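You operate a simulated robot arm through the tools that you are given. There is no shell and no other tool.

The job below is to be done with a simulated robot arm. You get a single attempt, and the scene is never put back.

TASK
Turn the lamp box down to 0, switch it off and put the grey filter back in.
Fine: dial first; the purple filter goes in the free slot of the rack.

Only the result counts: the job must be done as asked and must still hold three seconds after the hand-in. Knocking over, shifting, dropping, spilling or breaking anything else fails it.

THE ROBOT
A 7-joint arm with a two-finger parallel gripper, fixed in place. Base frame: the origin is at the foot of the arm, x ahead of it, y to its left, z up; the work surface is at about z = 760. Lengths are in mm, angles in rad, forces in N, time in s.
With the tool pointing down near the work surface it reaches from about 200 to 680 mm from the base axis. Its first joint turns from -1.152 to 1.152 rad. Payload 2.4 kg.
The TCP is the grasp point between the finger pads, 30 mm short of the fingertips. In the tool frame z runs along the fingers and y along their closing line. The gripper opens to 94 mm. The fingers are 28 mm wide and 10 mm thick; the gripper's body (50 by 96 mm) begins 55 mm behind the TCP.
Orientation is told as [roll, pitch, yaw] about the base's x, y, z axes, in that order, counted from this pose: with the fingers straight down and closing along the base's y, the tool's x points along the base's -x, its y along +y and its z along -z.

THE INTERFACE
- The arm moves only by the tool move_arm. Its argument "targets" is a list that holds one entry, the list of rows, each a list of 7 numbers: the gripper command, from -1 (shut) to 1 (fully open), values between in proportion, then the shift along the base's x, y, z in units of 200 mm (1.0 is 200 mm), then the turn, a rotation vector about the base's x, y, z in units of 120 degrees (1.0 is 120 degrees). In form: [[[jaw, tx, ty, tz, rx, ry, rz], ...]]. A call has 1 to 20 rows; each row is the pose to reach, as a shift and turn from the pose commanded when the call began. A call with a number of a shift or a turn outside -1 to 1 is refused whole. Each row takes 0.2 s and may step no farther than 50 mm and 0.15 rad from the row before; otherwise, or with a gripper value out of range, the whole call is refused. Where a pose cannot be reached the arm comes as near as it can. A force on the tool above 90 N (or 10 N above the force at the start of the call, whichever is more), or a blocked arm, ends the call early, and 0.2 s more pass. The fingers move at their own pace (about 153 mm/s each) and stop on an object; they squeeze with about 44 N. The grip force told is the motor's: it shows also when the fingers shut on nothing. Time passes only in rows, and 0.2 s behind the last, so rows that repeat a pose let the fingers close. The reply holds the time, the measured pose of the TCP, the force on the tool along the base axes, the opening and the grip force, in the units named above and with some noise, with the torque about the TCP (base axes, N m) and any sound that the robot's microphone picked up.
- Cameras (640 x 400 px; columns grow to the right, rows downward): "scene" is fixed at [47, 494.1, 1429.1]; the picture's right is [-0.57, -0.82, 0.00], its down [-0.58, 0.41, -0.70] and it looks along [0.58, -0.40, -0.71] (base axes); focal length 267 px, centre (320, 200). "wrist" rides on the gripper at [76, 14, -103] in the tool frame; the picture's right is [-0.18, 0.98, 0.00], its down [-0.75, -0.14, -0.64] and it looks along [-0.63, -0.12, 0.77] (tool axes); focal length 243 px, centre (320, 200). There is no depth. A picture from a camera that has moved, and an enlarged one, comes with that camera's place and axes in the base frame and with its lens.
- grab_frame(camera): a new picture of that camera. It takes no simulated time.
- enlarge(camera, box): a new picture of the part [left, top, right, bottom] of that camera's present view, enlarged. It takes no simulated time.
- hand_in(): hands the job in; it is judged then, once.

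Places have to be worked out from the pictures, the camera data and where the tool is seen. Open the gripper and draw the arm clear of the work before you hand the job in, unless the task says otherwise.

The tools are called after "Request:" as name(argument=value, ...) on one line, values as JSON. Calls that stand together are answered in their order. move_arm: Moves the arm, as the interface text tells. Its arguments: {"type":"object","properties":{"targets":{"type":"array","items":{"type":"array","items":{"type":"array","items":{"type":"number"}}}}},"required":["targets"]} The other tools are called the same way: grab_frame (camera) takes a picture; enlarge (camera, box) takes an enlarged picture of a part of a camera's view; hand_in () hands the job in.

At the start:

```text
time_s: 0.0
eef_pos: [403.5, 121.7, 1186.9]
tool_rot: [0.001, 0.002, 0.002]
wrist_force: [-0.3, 0.0, -0.8]
moment: [0.02, 0.02, 0.02]
width: 94.1
gripper_force: 0.1
```

scene: 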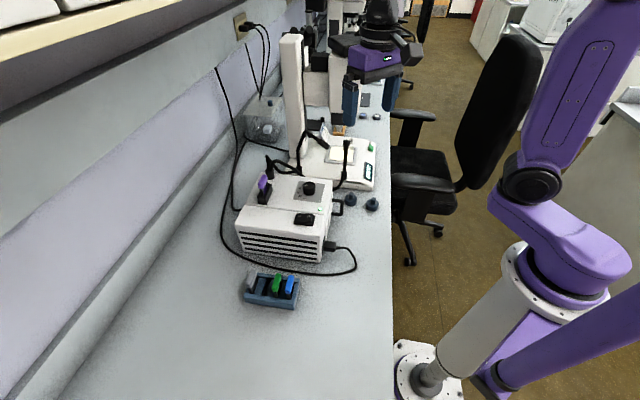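
wrist: 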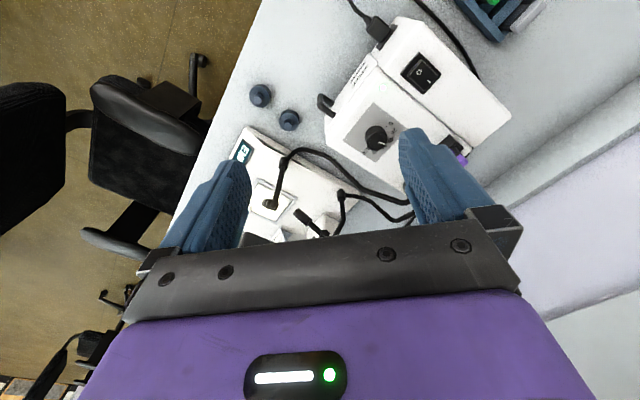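

I start by looking closely at the lamp box, the rack and the dial in both cameras before moving anything.

Request:
enlarge(camera="scene", box=[220, 160, 400, 273])

Request:
enlarge(camera="scene", box=[220, 255, 320, 318])

Request:
enlarge(camera="wrist", box=[310, 0, 560, 180])

```text
3.54 times, centred on (310, 216) of scene
camera zoom: at [47.0, 494.1, 1429.1], right [-0.57, -0.82, 0.0], down [-0.58, 0.41, -0.7], along [0.58, -0.4, -0.71], focal length 945 px, centre (355, 142)
```

zoom: 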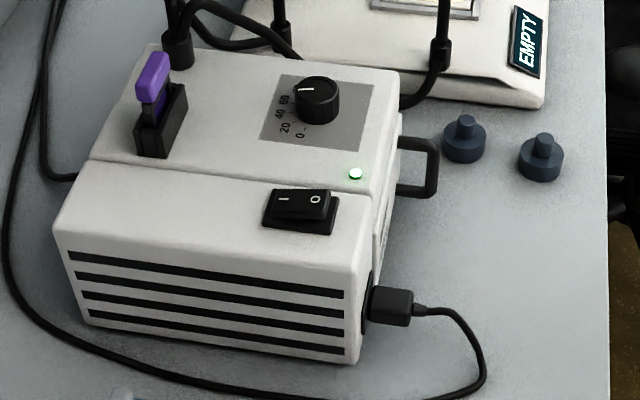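

```text
6.35 times, centred on (270, 286) of scene
camera zoom: at [47.0, 494.1, 1429.1], right [-0.57, -0.82, 0.0], down [-0.58, 0.41, -0.7], along [0.58, -0.4, -0.71], focal length 1696 px, centre (638, -349)
```

zoom: 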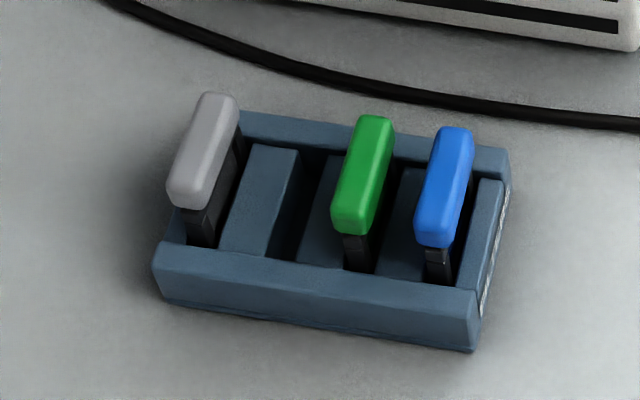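

```text
2.22 times, centred on (435, 90) of wrist
camera zoom: at [328.1, 135.9, 1290.0], right [0.18, 0.98, 0.0], down [0.75, -0.14, 0.64], along [0.63, -0.12, -0.77], focal length 539 px, centre (64, 444)
```

zoom: 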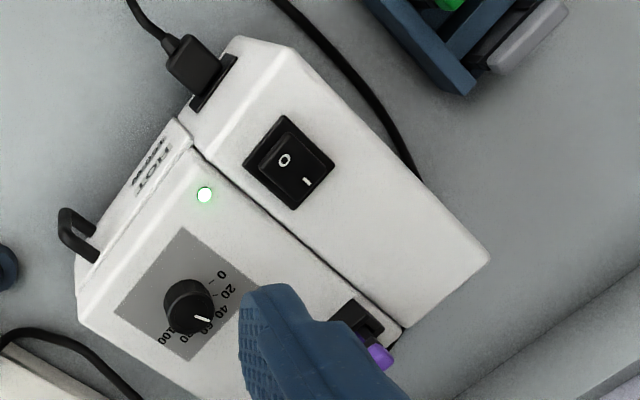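

The pictures put the knob top near (530, 197, 917) and the box top near z≈887. I move the hand to about 160 mm above the dial for a closer look with the wrist camera.

Request:
move_arm(targets=[[[1, 0.1, 0.08, -0.1, 0, 0, 0], [1, 0.2, 0.16, -0.2, 0, 0, 0], [1, 0.3, 0.24, -0.3, 0, 0, 0], [1, 0.4, 0.3, -0.4, 0, 0, 0], [1, 0.48, 0.36, -0.5, 0, 0, 0], [1, 0.48, 0.36, -0.5, 0, 0, 0]]])

```text
time_s: 1.4
eef_pos: [500.8, 195.7, 1089.3]
tool_rot: [0.0, 0.001, 0.002]
wrist_force: [1.0, 0.5, -0.5]
moment: [0.01, 0.0, 0.0]
width: 94.0
gripper_force: 0.0
```

The arm is at (501, 196, 1089). I take new pictures from here.

Request:
grab_frame(camera="wrist")

Request:
grab_frame(camera="scene")

```text
taken
camera wrist: at [424.2, 208.7, 1191.0], right [0.18, 0.98, 0.0], down [0.75, -0.14, 0.64], along [0.63, -0.12, -0.77], focal length 243 px, centre (320, 200)
```

wrist: 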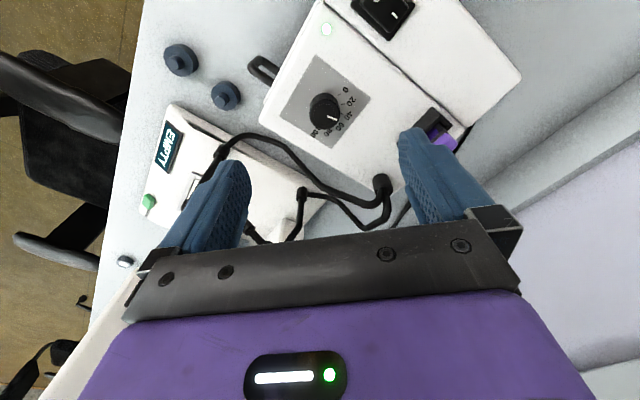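

```text
taken
```

scene: 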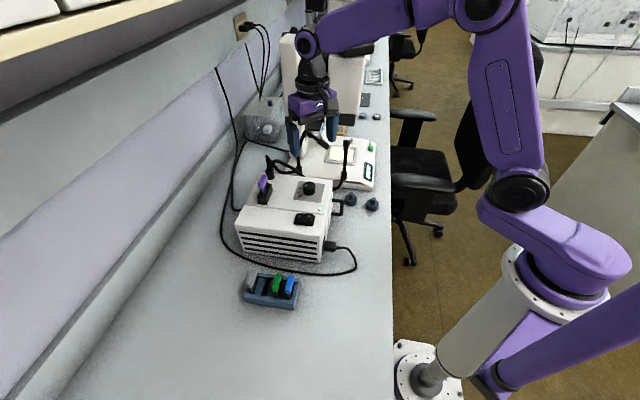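

I enlarge the dial and switch region and the filter slot from the wrist camera.

Request:
enlarge(camera="wrist", box=[270, 50, 400, 150])

Request:
enlarge(camera="wrist", box=[240, 0, 530, 200])

Request:
enlarge(camera="scene", box=[230, 160, 360, 270])

```text
4.00 times, centred on (335, 100) of wrist
camera zoom: at [424.2, 208.7, 1191.0], right [0.18, 0.98, 0.0], down [0.75, -0.14, 0.64], along [0.63, -0.12, -0.77], focal length 970 px, centre (260, 600)
```

zoom: 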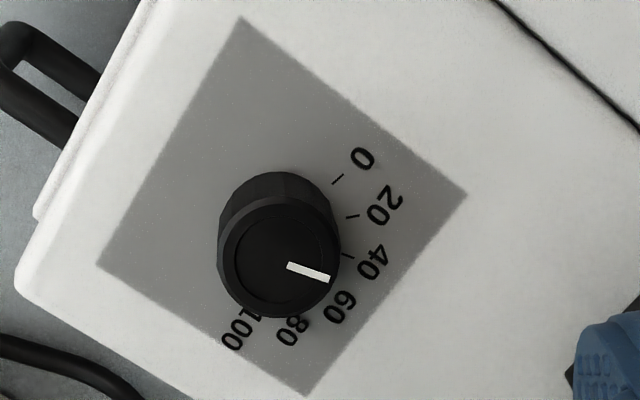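

```text
2.00 times, centred on (385, 100) of wrist
camera zoom: at [424.2, 208.7, 1191.0], right [0.18, 0.98, 0.0], down [0.75, -0.14, 0.64], along [0.63, -0.12, -0.77], focal length 485 px, centre (190, 400)
```

zoom: 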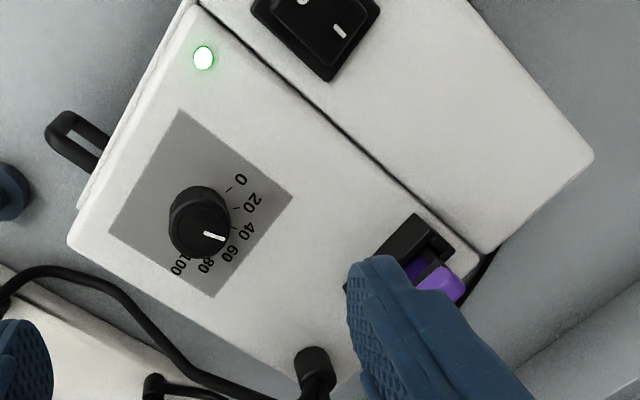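

```text
3.64 times, centred on (295, 215) of scene
camera zoom: at [47.0, 494.2, 1429.1], right [-0.57, -0.82, 0.0], down [-0.58, 0.41, -0.7], along [0.58, -0.4, -0.71], focal length 971 px, centre (411, 146)
```

zoom: 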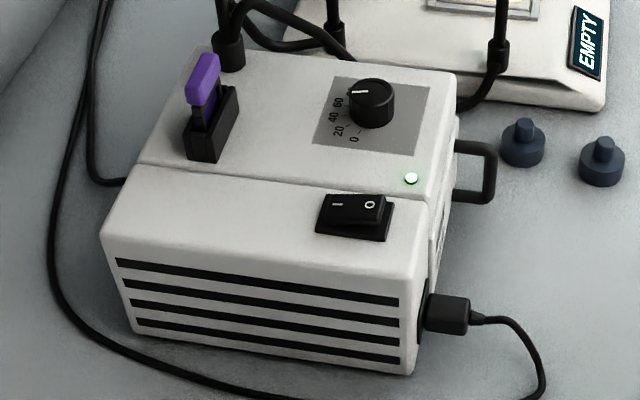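

I want to know where the light-guide arms and the microscope stand before bringing the hand down, so I enlarge that area in the scene and in the wrist view.

Request:
enlarge(camera="scene", box=[230, 90, 390, 200])

Request:
enlarge(camera="wrist", box=[130, 90, 430, 260])

```text
3.64 times, centred on (310, 145) of scene
camera zoom: at [47.0, 494.2, 1429.1], right [-0.57, -0.82, 0.0], down [-0.58, 0.41, -0.7], along [0.58, -0.4, -0.71], focal length 971 px, centre (356, 400)
```

zoom: 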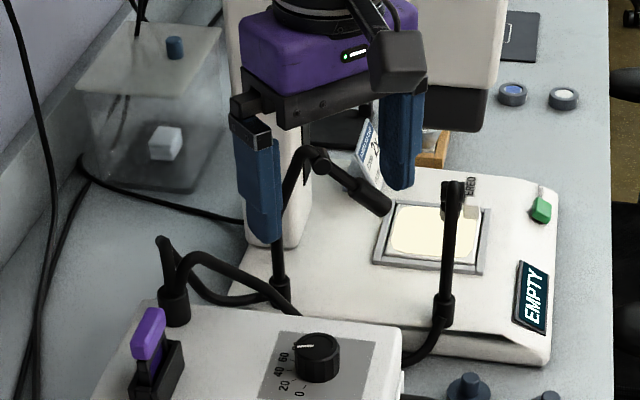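

```text
2.13 times, centred on (280, 175) of wrist
camera zoom: at [424.2, 208.7, 1191.0], right [0.18, 0.98, 0.0], down [0.75, -0.14, 0.64], along [0.63, -0.12, -0.77], focal length 518 px, centre (405, 253)
```

zoom: 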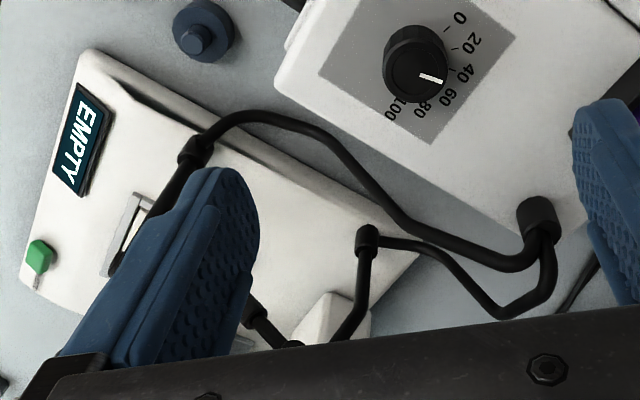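

The light guides peak near z≈975 by their connector around (645, 260), and they sit below the box top near the dial, so a vertical approach over the knob is clear. I lower to about z=1000 over the knob with the jaws half closed and look again.

Request:
move_arm(targets=[[[0.4, 0.06, 0, -0.15, 0, 0, 0], [0.4, 0.12, 0, -0.3, 0, 0, 0], [0.4, 0.12, 0, -0.44, 0, 0, 0], [0.4, 0.12, 0, -0.44, 0, 0, 0], [0.4, 0.12, 0, -0.44, 0, 0, 0]]])

Request:
grab_frame(camera="wrist")

Request:
enlarge(camera="wrist", box=[240, 0, 440, 125])

Request:
enlarge(camera="scene", box=[250, 130, 370, 205])

```text
time_s: 2.6
eef_pos: [523.3, 193.4, 998.7]
tool_rot: [0.0, 0.001, 0.001]
wrist_force: [0.3, 0.0, -0.8]
moment: [0.01, -0.01, 0.03]
width: 65.8
gripper_force: 0.2
```

```text
taken
camera wrist: at [447.4, 209.5, 1099.7], right [0.18, 0.98, 0.0], down [0.75, -0.14, 0.64], along [0.63, -0.12, -0.77], focal length 243 px, centre (320, 200)
```

wrist: 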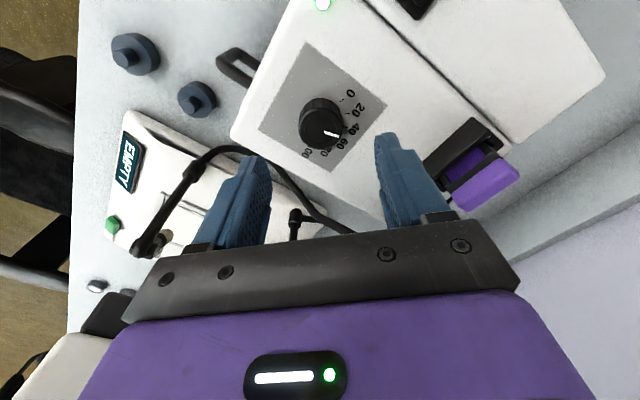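

```text
3.20 times, centred on (340, 62) of wrist
camera zoom: at [447.4, 209.5, 1099.7], right [0.18, 0.98, 0.0], down [0.75, -0.14, 0.64], along [0.63, -0.12, -0.77], focal length 776 px, centre (256, 640)
```

zoom: 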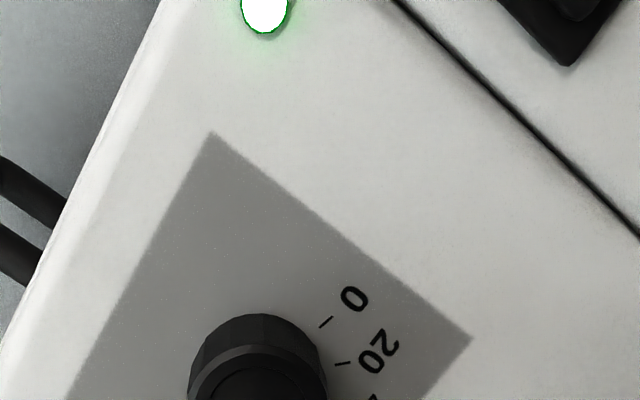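

```text
5.33 times, centred on (310, 168) of scene
camera zoom: at [47.0, 494.2, 1429.1], right [-0.57, -0.82, 0.0], down [-0.58, 0.41, -0.7], along [0.58, -0.4, -0.71], focal length 1424 px, centre (373, 373)
```

zoom: 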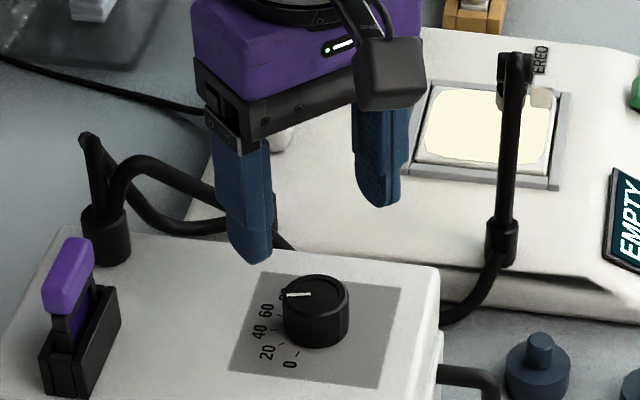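

I take sharper enlargements of the knob and of the filter block from this new viewpoint, for triangulation.

Request:
enlarge(camera="wrist", box=[250, 70, 410, 170])

Request:
enlarge(camera="wrist", box=[400, 80, 560, 220])

```text
4.00 times, centred on (330, 120) of wrist
camera zoom: at [447.4, 209.5, 1099.7], right [0.18, 0.98, 0.0], down [0.75, -0.14, 0.64], along [0.63, -0.12, -0.77], focal length 970 px, centre (280, 520)
```

zoom: 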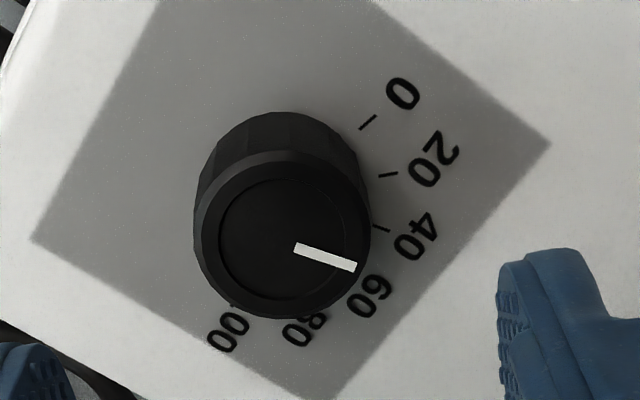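

```text
2.86 times, centred on (480, 150) of wrist
camera zoom: at [447.4, 209.5, 1099.7], right [0.18, 0.98, 0.0], down [0.75, -0.14, 0.64], along [0.63, -0.12, -0.77], focal length 693 px, centre (-137, 343)
```

zoom: 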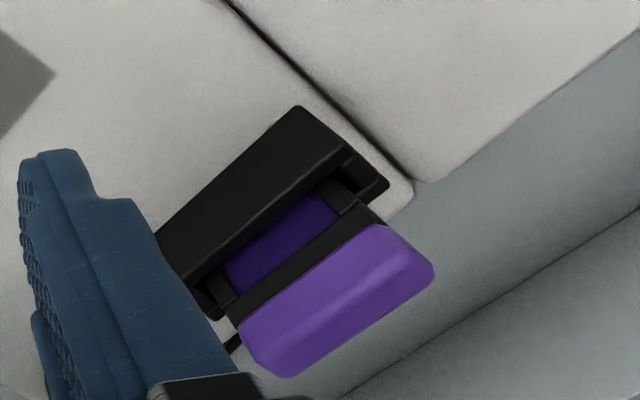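

Triangulation gives the knob top centre at about (524, 196, 921) with a diameter of about 34 mm, panel at z≈896, pointer at ≈60° (about 40) and the "0" tick at ≈119°. I pre-turn the hand by about −29° and descend so the fingertips sit just above the panel either side of the knob.

Request:
move_arm(targets=[[[0.3, 0.003, 0.004, 0, 0, 0, -0.06], [0.3, 0.003, 0.004, 0, 0, 0, -0.12], [0.3, 0.003, 0.004, 0, 0, 0, -0.18], [0.3, 0.003, 0.004, 0, 0, 0, -0.24], [0.3, 0.003, 0.004, -0.1, 0, 0, -0.24], [0.3, 0.003, 0.004, -0.2, 0, 0, -0.24], [0.3, 0.003, 0.004, -0.27, 0, 0, -0.24], [0.3, 0.003, 0.004, -0.32, 0, 0, -0.24], [0.3, 0.003, 0.004, -0.32, 0, 0, -0.24]]])

Request:
grab_frame(camera="wrist")

Request:
enlarge(camera="scene", box=[250, 130, 370, 205])

```text
time_s: 4.6
eef_pos: [524.4, 196.6, 936.3]
tool_rot: [-0.001, 0.0, -0.503]
wrist_force: [-0.6, 0.2, 1.0]
moment: [0.05, 0.0, -0.02]
width: 61.0
gripper_force: 0.1
```

```text
taken
camera wrist: at [464.3, 245.9, 1038.0], right [0.63, 0.77, 0.0], down [0.59, -0.49, 0.64], along [0.5, -0.41, -0.77], focal length 243 px, centre (320, 200)
```

wrist: 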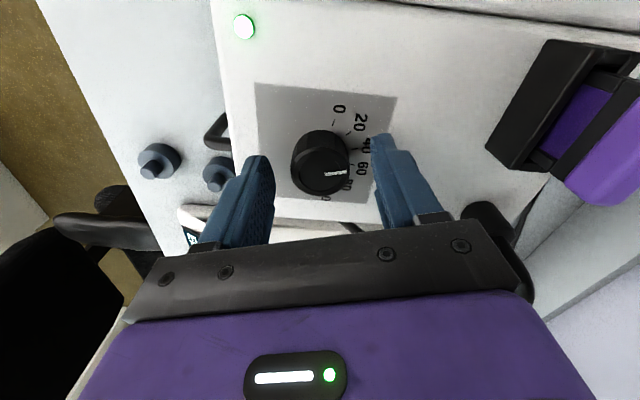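

```text
5.33 times, centred on (310, 168) of scene
camera zoom: at [47.0, 494.2, 1429.1], right [-0.57, -0.82, 0.0], down [-0.58, 0.41, -0.7], along [0.58, -0.4, -0.71], focal length 1424 px, centre (373, 373)
```

zoom: 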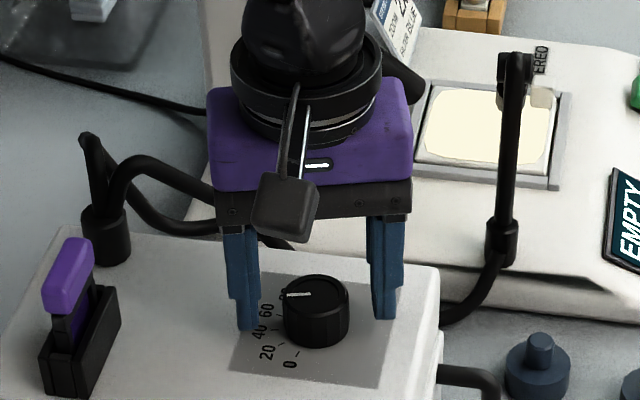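

The fingers straddle the knob, centred, with the tips near z≈906. I go 3 mm lower and close on the knob.

Request:
move_arm(targets=[[[0.3, 0, 0, -0.015, 0, 0, 0], [-0.1, 0, 0, -0.015, 0, 0, 0], [-0.6, 0, 0, -0.015, 0, 0, 0], [-0.6, 0, 0, -0.015, 0, 0, 0]]])

```text
time_s: 5.6
eef_pos: [524.0, 196.6, 932.1]
tool_rot: [0.0, 0.0, -0.501]
wrist_force: [1.7, 0.8, -1.8]
moment: [0.03, -0.18, 0.0]
width: 35.5
gripper_force: 45.3
```

The knob is held (35.5 mm wide, 45 N). I turn it counter-clockwise by about 50° first and check the torque and the pointer.

Request:
move_arm(targets=[[[-0.6, 0, 0, 0, 0, 0, 0.069], [-0.6, 0, 0, 0, 0, 0, 0.138], [-0.6, 0, 0, 0, 0, 0, 0.207], [-0.6, 0, 0, 0, 0, 0, 0.276], [-0.6, 0, 0, 0, 0, 0, 0.345], [-0.6, 0, 0, 0, 0, 0, 0.414], [-0.6, 0, 0, 0, 0, 0, 0.414]]])

Request:
enlarge(camera="wrist", box=[250, 80, 410, 220])

Request:
enlarge(camera="scene", box=[280, 165, 360, 215])

```text
time_s: 7.2
eef_pos: [524.5, 193.4, 933.4]
tool_rot: [0.0, 0.003, 0.366]
wrist_force: [-6.5, 3.1, -0.1]
moment: [-0.55, 1.28, 0.03]
width: 35.7
gripper_force: 44.9
```

```text
2.86 times, centred on (330, 150) of wrist
camera zoom: at [448.2, 180.4, 1034.9], right [-0.18, 0.98, 0.0], down [0.76, 0.14, 0.64], along [0.63, 0.12, -0.77], focal length 693 px, centre (291, 343)
```

zoom: 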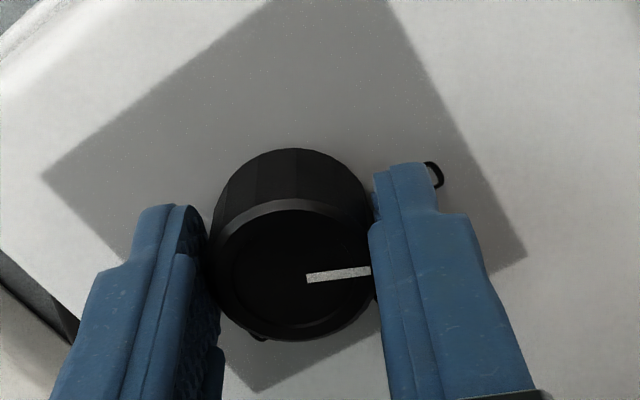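

```text
8.00 times, centred on (320, 190) of scene
camera zoom: at [46.8, 494.2, 1429.0], right [-0.57, -0.82, 0.0], down [-0.58, 0.41, -0.7], along [0.58, -0.4, -0.71], focal length 2137 px, centre (320, 280)
```

zoom: 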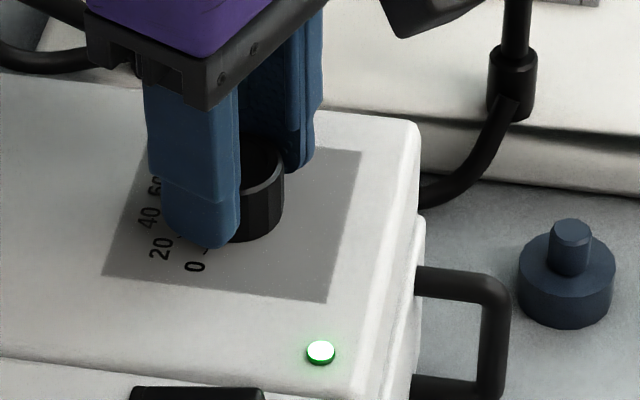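

The pointer has followed to about 111°; the zero tick is near 118–120°. I turn another 7° and watch for a stop torque.

Request:
move_arm(targets=[[[-0.6, 0, 0, 0, 0, 0, 0.03], [-0.6, 0, 0, 0, 0, 0, 0.058], [-0.6, 0, 0, 0, 0, 0, 0.058]]])

Request:
enlarge(camera="wrist", box=[250, 80, 410, 220])

```text
time_s: 8.0
eef_pos: [525.1, 193.6, 932.7]
tool_rot: [0.001, 0.004, 0.487]
wrist_force: [-17.4, -0.9, -9.3]
moment: [0.52, -0.4, 0.04]
width: 35.7
gripper_force: 44.6
```

```text
2.86 times, centred on (330, 150) of wrist
camera zoom: at [450.7, 171.2, 1035.0], right [-0.3, 0.95, 0.0], down [0.73, 0.23, 0.64], along [0.61, 0.19, -0.77], focal length 693 px, centre (291, 343)
```

zoom: 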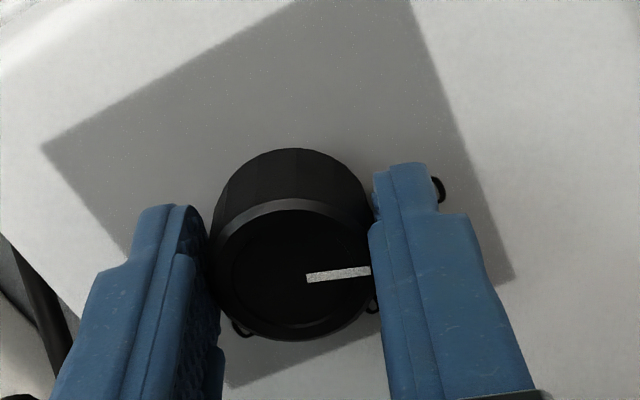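

The yaw went to 0.487 rad with no noticeable axial torque, so about 57° has been turned. I release the knob and rise a little to read the dial.

Request:
move_arm(targets=[[[0.0, 0, 0, 0, 0, 0, 0], [0.3, 0, 0, 0, 0, 0, 0], [0.3, 0, 0, 0.1, 0, 0, 0], [0.3, 0, 0, 0.3, 0, 0, 0], [0.3, 0, 0, 0.4, 0, 0, 0], [0.3, 0, 0, 0.4, 0, 0, 0]]])

Request:
enlarge(camera="wrist", box=[230, 40, 430, 180])

Request:
enlarge(camera="scene", box=[280, 165, 360, 215])

```text
time_s: 9.4
eef_pos: [524.4, 193.8, 1013.4]
tool_rot: [0.0, 0.001, 0.489]
wrist_force: [0.6, 0.5, 0.4]
moment: [0.0, -0.01, 0.0]
width: 61.3
gripper_force: 0.1
```

```text
2.86 times, centred on (330, 110) of wrist
camera zoom: at [450.7, 172.0, 1116.0], right [-0.3, 0.95, 0.0], down [0.73, 0.23, 0.64], along [0.61, 0.19, -0.77], focal length 693 px, centre (291, 457)
```

zoom: 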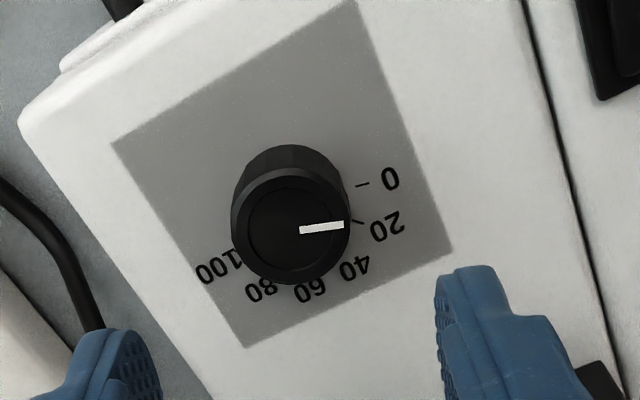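

```text
8.00 times, centred on (320, 190) of scene
camera zoom: at [47.0, 494.1, 1429.1], right [-0.57, -0.82, 0.0], down [-0.58, 0.41, -0.7], along [0.58, -0.4, -0.71], focal length 2137 px, centre (320, 280)
```

zoom: 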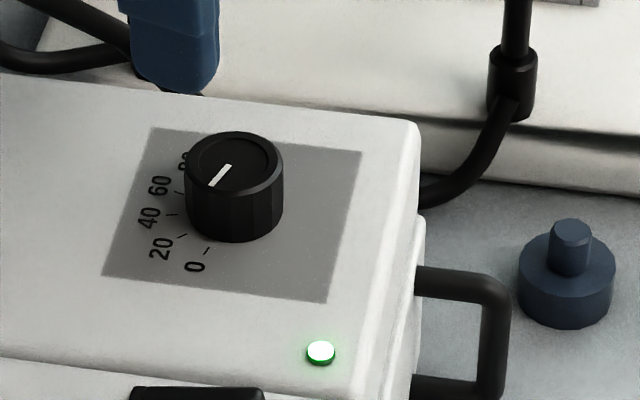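

The pointer is close to the zero tick but seems a few degrees short. I enlarge further to measure pointer and tick precisely.

Request:
enlarge(camera="wrist", box=[305, 85, 385, 135])

Request:
enlarge(camera="scene", box=[296, 178, 328, 202])

```text
8.00 times, centred on (345, 110) of wrist
camera zoom: at [450.7, 172.0, 1116.0], right [-0.3, 0.95, 0.0], down [0.73, 0.23, 0.64], along [0.61, 0.19, -0.77], focal length 1941 px, centre (120, 920)
```

zoom: 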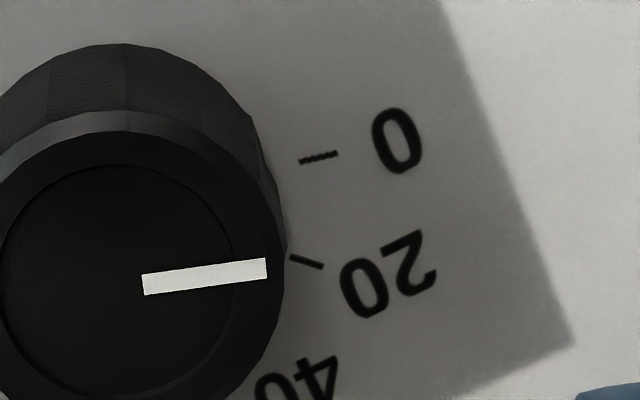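

```text
16.00 times, centred on (312, 190) of scene
camera zoom: at [47.0, 494.1, 1429.1], right [-0.57, -0.82, 0.0], down [-0.58, 0.41, -0.7], along [0.58, -0.4, -0.71], focal length 4273 px, centre (448, 360)
```

zoom: 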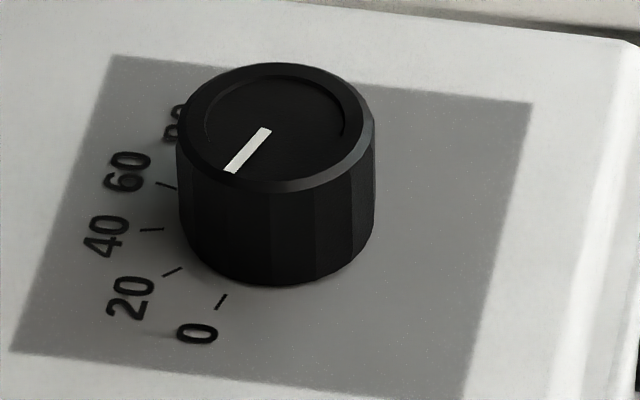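

From both views the pointer sits at about 116° and the zero tick at about 120°, i.e. roughly 3 units short. I go back down, regrip and turn about 4.5° more, watching for a stop.

Request:
move_arm(targets=[[[0.3, 0, 0, -0.15, 0, 0, 0], [0.3, 0, 0, -0.3, 0, 0, 0], [0.3, 0, 0, -0.4, 0, 0, 0], [0.3, 0, 0, -0.4, 0, 0, 0], [-0.1, 0, 0, -0.4, 0, 0, 0], [-0.6, 0, 0, -0.4, 0, 0, 0], [-0.6, 0, 0, -0.4, 0, 0, 0], [-0.6, 0, 0, -0.4, 0, 0, 0.019], [-0.6, 0, 0, -0.4, 0, 0, 0.038], [-0.6, 0, 0, -0.4, 0, 0, 0.038]]])

Request:
enlarge(camera="wrist", box=[250, 80, 410, 220])

```text
time_s: 11.6
eef_pos: [526.4, 194.4, 932.9]
tool_rot: [0.0, -0.002, 0.567]
wrist_force: [4.7, 3.7, -2.0]
moment: [-0.46, 0.64, 0.01]
width: 35.3
gripper_force: 45.5
```

```text
2.86 times, centred on (330, 150) of wrist
camera zoom: at [454.3, 166.2, 1035.4], right [-0.37, 0.93, 0.0], down [0.71, 0.29, 0.64], along [0.6, 0.24, -0.77], focal length 693 px, centre (291, 343)
```

zoom: 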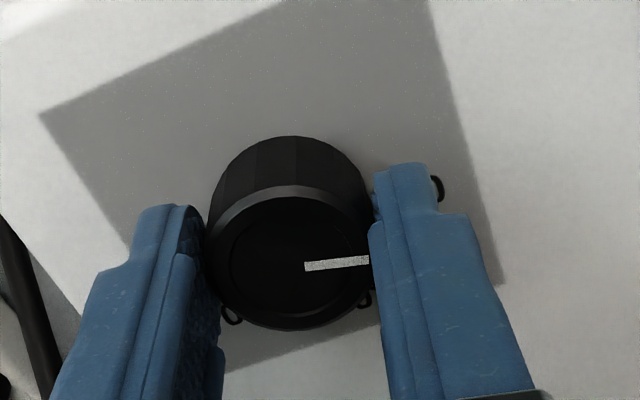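

No stop torque shows. I release, rise and read the dial again.

Request:
move_arm(targets=[[[0.0, 0, 0, 0, 0, 0, 0], [0.3, 0, 0, 0, 0, 0, 0], [0.3, 0, 0, 0.1, 0, 0, 0], [0.3, 0, 0, 0.3, 0, 0, 0], [0.3, 0, 0, 0.4, 0, 0, 0], [0.3, 0, 0, 0.4, 0, 0, 0]]])

Request:
enlarge(camera="wrist", box=[290, 75, 390, 145])

Request:
enlarge(camera="scene", box=[296, 178, 328, 202])

```text
time_s: 13.0
eef_pos: [524.3, 195.4, 1011.8]
tool_rot: [0.0, 0.0, 0.565]
wrist_force: [0.5, -0.5, 1.1]
moment: [0.02, -0.01, -0.01]
width: 61.3
gripper_force: 0.0
```

```text
5.71 times, centred on (340, 110) of wrist
camera zoom: at [451.7, 167.5, 1113.9], right [-0.37, 0.93, 0.0], down [0.71, 0.28, 0.64], along [0.6, 0.24, -0.77], focal length 1386 px, centre (206, 714)
```

zoom: 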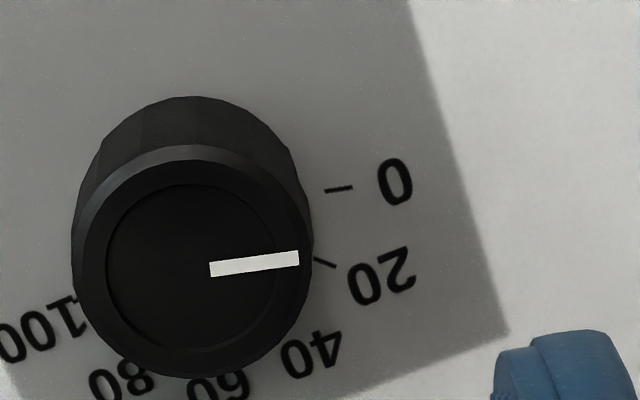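

```text
16.00 times, centred on (312, 190) of scene
camera zoom: at [47.0, 494.1, 1429.1], right [-0.57, -0.82, 0.0], down [-0.58, 0.41, -0.7], along [0.58, -0.4, -0.71], focal length 4273 px, centre (448, 360)
```

zoom: 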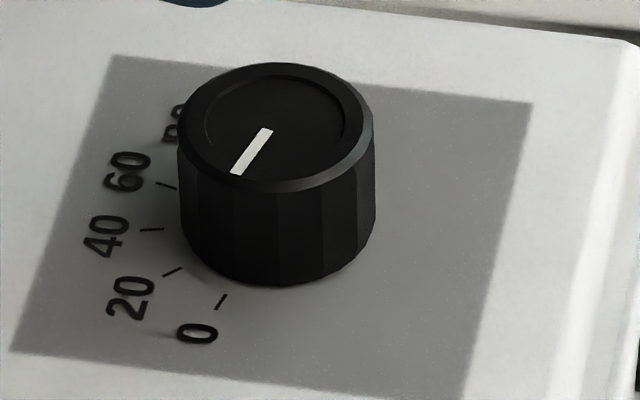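

The pointer (≈119–121°) now lines up with the zero tick (≈119–120°), so the dial is at 0. Next I move the hand over the rocker switch, which I place near (442, 267, 910), turning to yaw ≈ −0.77 so the fingers close along the rocker, and look.

Request:
move_arm(targets=[[[0.3, -0.05, 0.03, 0.04, 0, 0, -0.07], [0.2, -0.1, 0.07, 0.04, 0, 0, -0.14], [0.0, -0.16, 0.11, 0.04, 0, 0, -0.21], [-0.3, -0.22, 0.16, 0.04, 0, 0, -0.28], [-0.6, -0.28, 0.2, 0.04, 0, 0, -0.35], [-1, -0.34, 0.25, 0.04, 0, 0, -0.42], [-1, -0.4, 0.3, 0.04, 0, 0, -0.49], [-1, -0.42, 0.32, 0.04, 0, 0, -0.56], [-1, -0.44, 0.33, 0.04, 0, 0, -0.6], [-1, -0.45, 0.33, 0.02, 0, 0, -0.64], [-1, -0.45, 0.33, 0.0, 0, 0, -0.64]]])

Request:
grab_frame(camera="wrist")

Request:
grab_frame(camera="scene")

```text
time_s: 15.4
eef_pos: [435.8, 260.4, 1013.7]
tool_rot: [0.0, -0.001, -0.778]
wrist_force: [-0.3, 0.1, 0.3]
moment: [0.01, 0.02, -0.01]
width: 0.1
gripper_force: 33.1
```

```text
taken
camera wrist: at [390.5, 323.8, 1115.2], right [0.82, 0.57, 0.0], down [0.44, -0.63, 0.64], along [0.37, -0.53, -0.77], focal length 243 px, centre (320, 200)
```

wrist: 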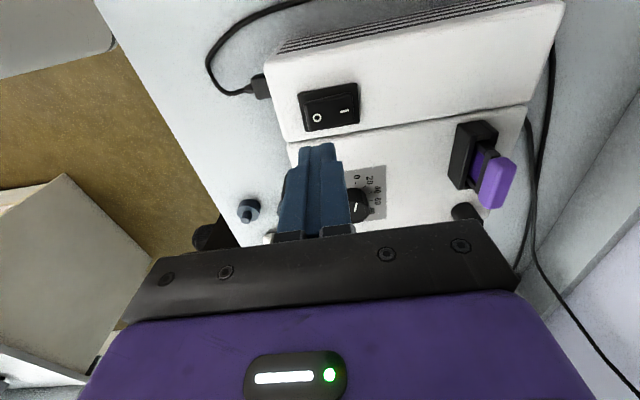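

```text
taken
```

scene: 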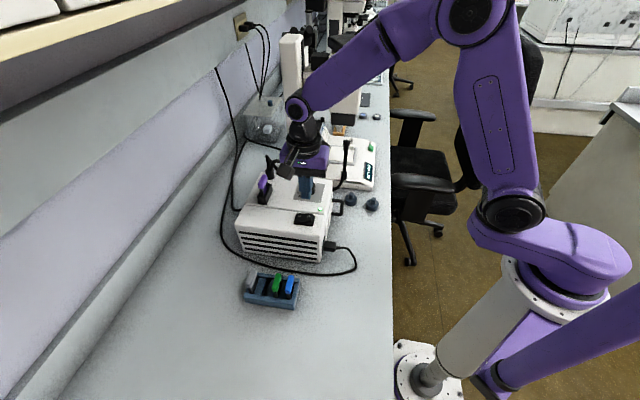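

Request:
enlarge(camera="wrist", box=[280, 65, 380, 140])

Request:
enlarge(camera="scene", box=[280, 195, 330, 235])

Request:
enlarge(camera="wrist", box=[430, 90, 560, 230])

```text
5.33 times, centred on (330, 102) of wrist
camera zoom: at [390.5, 323.8, 1115.2], right [0.82, 0.57, 0.0], down [0.44, -0.63, 0.64], along [0.37, -0.53, -0.77], focal length 1294 px, centre (267, 720)
```

zoom: 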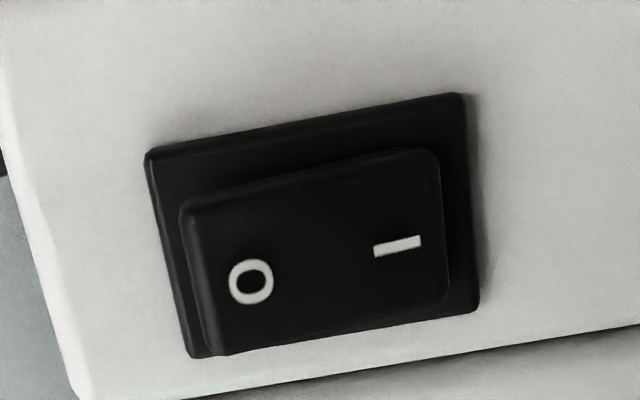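

```text
10.00 times, centred on (305, 215) of scene
camera zoom: at [47.0, 494.2, 1429.1], right [-0.57, -0.82, 0.0], down [-0.58, 0.41, -0.7], along [0.58, -0.4, -0.71], focal length 2671 px, centre (470, 50)
```

zoom: 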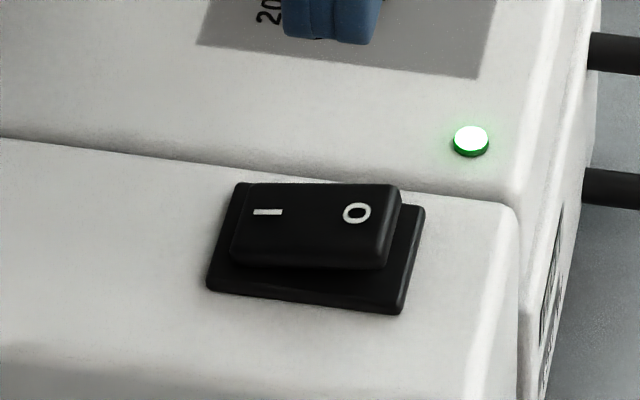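

```text
2.86 times, centred on (495, 160) of wrist
camera zoom: at [390.5, 323.8, 1115.2], right [0.82, 0.57, 0.0], down [0.44, -0.63, 0.64], along [0.37, -0.53, -0.77], focal length 693 px, centre (-180, 314)
```

zoom: 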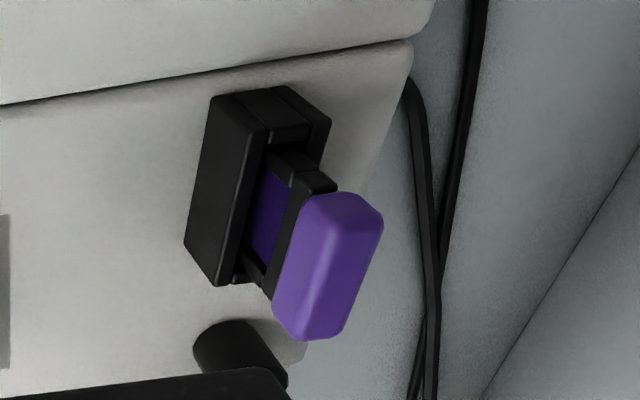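

The rocker's O side is raised, at about (431, 261, 920), with the pivot near (439, 269). I position the closed fingertips over the O end, stopping about 5 mm above it to check alignment.

Request:
move_arm(targets=[[[-1, -0.0375, -0.0165, -0.1, 0, 0, 0], [-1, -0.0375, -0.0165, -0.2, 0, 0, 0], [-1, -0.0375, -0.0165, -0.26, 0, 0, 0], [-1, -0.0375, -0.0165, -0.29, 0, 0, 0], [-1, -0.0375, -0.0165, -0.29, 0, 0, 0]]])

Request:
enlarge(camera="wrist", box=[240, 90, 400, 210])

Request:
enlarge(camera="scene", box=[270, 180, 350, 240])

```text
time_s: 16.6
eef_pos: [427.7, 257.8, 954.5]
tool_rot: [0.0, -0.002, -0.775]
wrist_force: [-0.2, -0.2, 0.8]
moment: [0.0, -0.01, 0.02]
width: 0.0
gripper_force: 33.0
```

```text
3.33 times, centred on (320, 150) of wrist
camera zoom: at [382.4, 321.2, 1056.6], right [0.82, 0.57, 0.0], down [0.44, -0.63, 0.64], along [0.37, -0.53, -0.77], focal length 809 px, centre (320, 367)
```

zoom: 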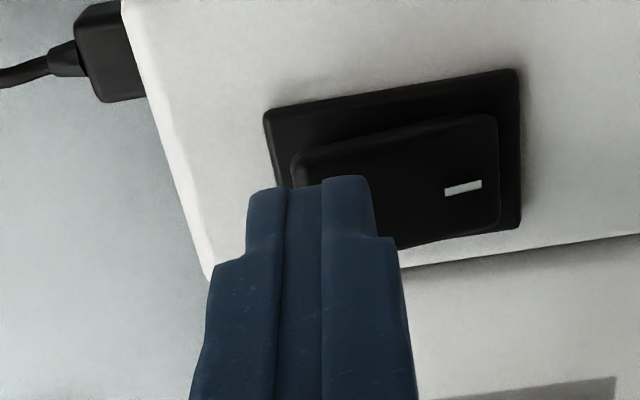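

```text
6.67 times, centred on (310, 210) of scene
camera zoom: at [47.0, 494.2, 1429.1], right [-0.57, -0.82, 0.0], down [-0.58, 0.41, -0.7], along [0.58, -0.4, -0.71], focal length 1780 px, centre (387, 133)
```

zoom: 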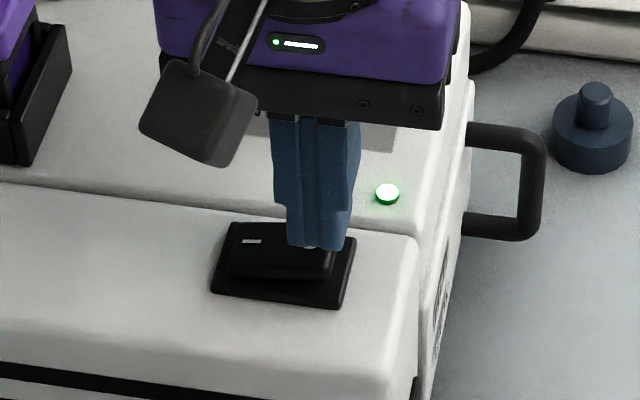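

The fingertips sit over the O end of the rocker. I press down slowly by 9 mm and listen for the click.

Request:
move_arm(targets=[[[-1, 0, 0, -0.015, 0, 0, 0], [-1, 0, 0, -0.025, 0, 0, 0], [-1, 0, 0, -0.035, 0, 0, 0], [-1, 0, 0, -0.045, 0, 0, 0]]])

Request:
enlarge(camera="scene", box=[270, 180, 350, 240])

```text
time_s: 17.6
eef_pos: [428.3, 257.5, 946.3]
tool_rot: [0.001, 0.0, -0.775]
wrist_force: [0.1, -0.2, 0.7]
moment: [0.01, -0.04, -0.01]
width: 0.3
gripper_force: 33.3
```

```text
6.67 times, centred on (310, 210) of scene
camera zoom: at [47.0, 494.2, 1429.1], right [-0.57, -0.82, 0.0], down [-0.58, 0.41, -0.7], along [0.58, -0.4, -0.71], focal length 1780 px, centre (387, 133)
```

zoom: 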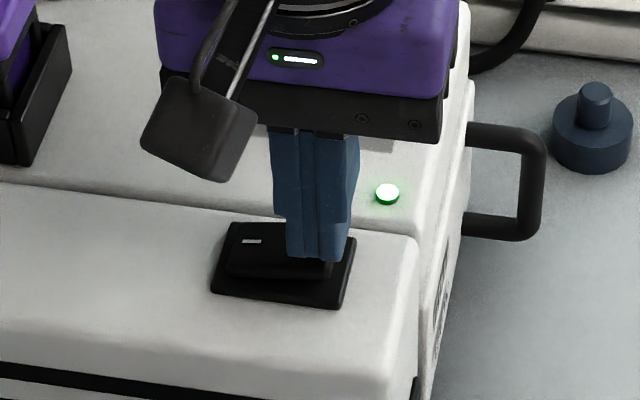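

No contact yet, so the rocker is a few mm lower than I estimated. I continue down in small steps.

Request:
move_arm(targets=[[[-1, 0, 0, -0.01, 0, 0, 0], [-1, 0, 0, -0.02, 0, 0, 0], [-1, 0, 0, -0.03, 0, 0, 0]]])

Request:
enlarge(camera="scene", box=[270, 180, 350, 240])

```text
time_s: 18.4
eef_pos: [427.5, 255.6, 940.3]
tool_rot: [-0.002, -0.001, -0.775]
wrist_force: [-1.0, -0.2, 1.0]
moment: [-0.02, 0.02, -0.01]
width: 0.0
gripper_force: 32.6
```

```text
6.67 times, centred on (310, 210) of scene
camera zoom: at [46.9, 494.1, 1429.1], right [-0.57, -0.82, 0.0], down [-0.58, 0.41, -0.7], along [0.58, -0.4, -0.71], focal length 1780 px, centre (387, 133)
```

zoom: 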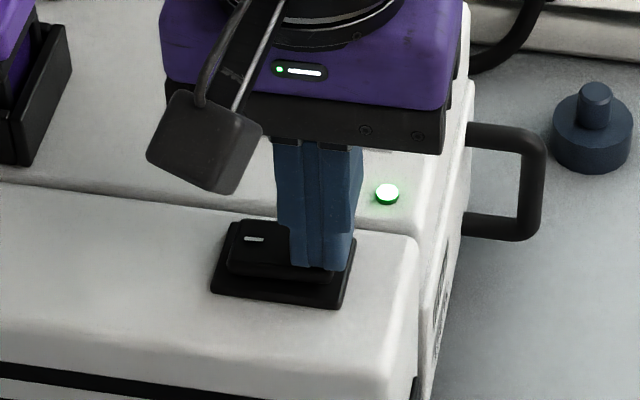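

The I mark has begun to move (rocker tilting) with little force. I continue pressing a few mm more.

Request:
move_arm(targets=[[[-1, 0, 0, -0.01, 0, 0, 0], [-1, 0, 0, -0.02, 0, 0, 0]]])

Request:
enlarge(camera="scene", box=[270, 180, 350, 240])

Request:
enlarge(camera="wrist", box=[240, 90, 400, 210])

```text
time_s: 19.0
eef_pos: [428.2, 256.0, 938.6]
tool_rot: [0.003, -0.001, -0.775]
wrist_force: [-9.5, -6.1, 36.7]
moment: [0.0, -0.04, 0.03]
width: 0.2
gripper_force: 32.9
```

```text
6.67 times, centred on (310, 210) of scene
camera zoom: at [46.2, 493.7, 1429.3], right [-0.57, -0.82, 0.0], down [-0.58, 0.41, -0.7], along [0.58, -0.4, -0.71], focal length 1780 px, centre (387, 133)
```

zoom: 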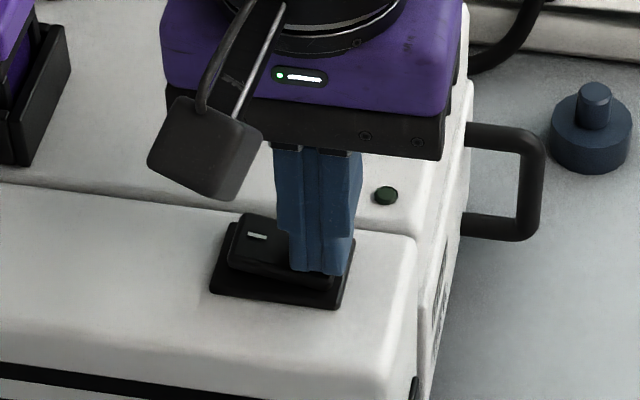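

```text
3.33 times, centred on (320, 150) of wrist
camera zoom: at [382.8, 319.4, 1040.7], right [0.82, 0.57, 0.0], down [0.44, -0.63, 0.64], along [0.37, -0.52, -0.77], focal length 809 px, centre (320, 367)
```

zoom: 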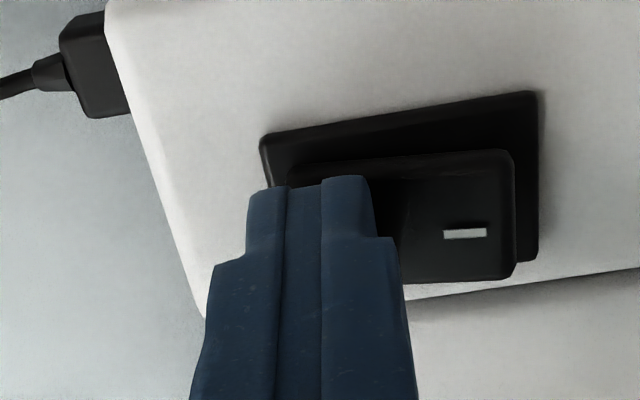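

The LED has gone dark and the rocker is now O-side down: the lamp is off. I lift straight off the switch and rise.

Request:
move_arm(targets=[[[-1, 0, 0, 0.1, 0, 0, 0], [-1, 0, 0, 0.3, 0, 0, 0], [-1, 0, 0, 0.5, 0, 0, 0], [-1, 0, 0, 0.6, 0, 0, 0], [-1, 0, 0, 0.6, 0, 0, 0]]])

Request:
enlarge(camera="scene", box=[230, 165, 350, 240])

Request:
grab_frame(camera="wrist")

```text
time_s: 20.2
eef_pos: [429.4, 256.3, 1054.2]
tool_rot: [0.001, 0.0, -0.775]
wrist_force: [-0.5, 0.2, -0.7]
moment: [-0.01, 0.01, 0.01]
width: 0.0
gripper_force: 32.8
```

```text
5.33 times, centred on (290, 202) of scene
camera zoom: at [47.0, 494.1, 1429.1], right [-0.57, -0.82, 0.0], down [-0.58, 0.41, -0.7], along [0.58, -0.4, -0.71], focal length 1424 px, centre (480, 187)
```

zoom: 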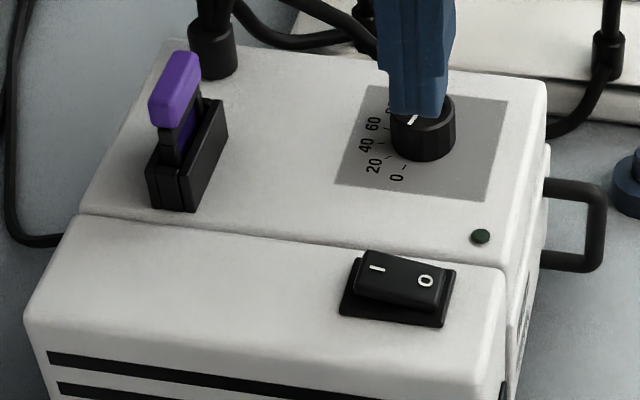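

```text
taken
camera wrist: at [384.4, 320.4, 1157.0], right [0.82, 0.57, 0.0], down [0.44, -0.63, 0.64], along [0.37, -0.53, -0.77], focal length 243 px, centre (320, 200)
```

wrist: 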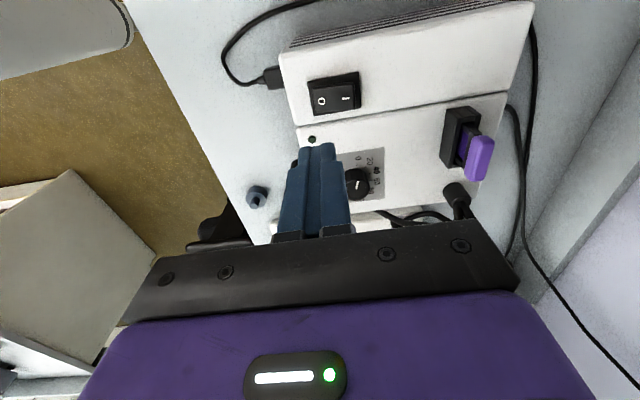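

Switch off confirmed, LED dark and dial at 0. Now I move above the purple filter handle, near (576, 311), keeping the same yaw because the handle's thin side faces along the box's long axis, and look at it.

Request:
move_arm(targets=[[[0.0, 0.15, 0.05, 0.05, 0, 0, 0], [0.0, 0.3, 0.11, 0.1, 0, 0, 0], [0.0, 0.45, 0.17, 0.13, 0, 0, 0], [0.0, 0.6, 0.22, 0.13, 0, 0, 0], [0.0, 0.73, 0.275, 0.13, 0, 0, 0], [0.0, 0.73, 0.275, 0.13, 0, 0, 0]]])

Request:
grab_frame(camera="wrist")

Request:
enlarge(camera="wrist", box=[260, 40, 400, 150])

Request:
enlarge(camera="scene", box=[240, 165, 290, 210])

```text
time_s: 21.6
eef_pos: [574.7, 311.1, 1080.1]
tool_rot: [-0.002, 0.001, -0.774]
wrist_force: [0.1, 0.0, -0.3]
moment: [0.02, 0.0, -0.02]
width: 46.9
gripper_force: 0.0
```

```text
taken
camera wrist: at [529.0, 374.8, 1182.4], right [0.82, 0.57, 0.0], down [0.44, -0.63, 0.64], along [0.37, -0.53, -0.77], focal length 243 px, centre (320, 200)
```

wrist: 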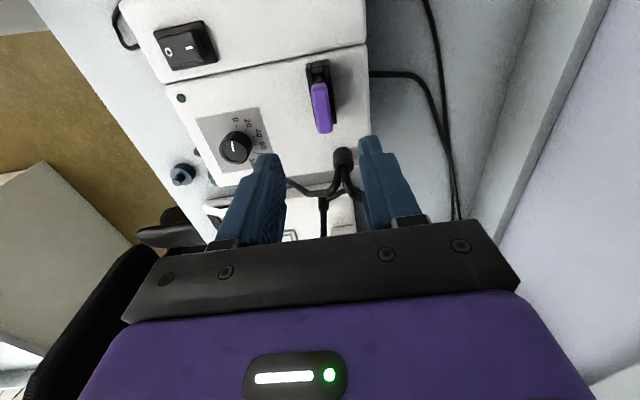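

```text
3.64 times, centred on (330, 95) of wrist
camera zoom: at [529.0, 374.8, 1182.4], right [0.82, 0.57, 0.0], down [0.44, -0.63, 0.64], along [0.37, -0.53, -0.77], focal length 882 px, centre (284, 582)
```

zoom: 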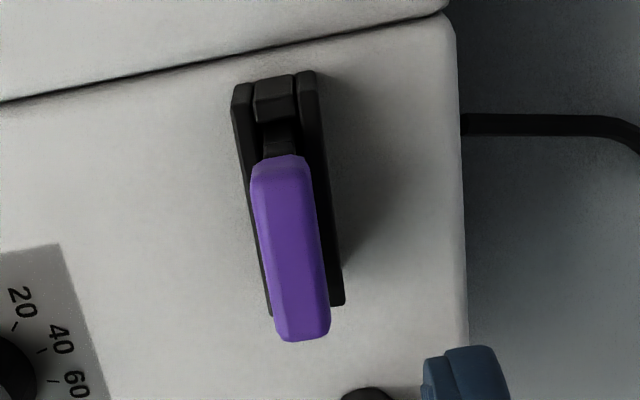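

```text
8.89 times, centred on (265, 188) of scene
camera zoom: at [47.0, 494.2, 1429.1], right [-0.57, -0.82, 0.0], down [-0.58, 0.41, -0.7], along [0.58, -0.4, -0.71], focal length 2374 px, centre (809, 311)
```

zoom: 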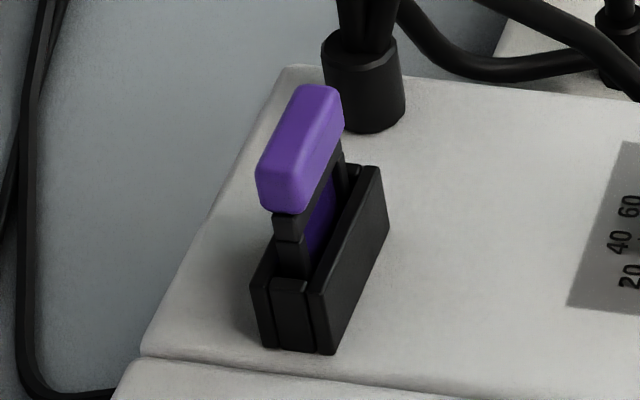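

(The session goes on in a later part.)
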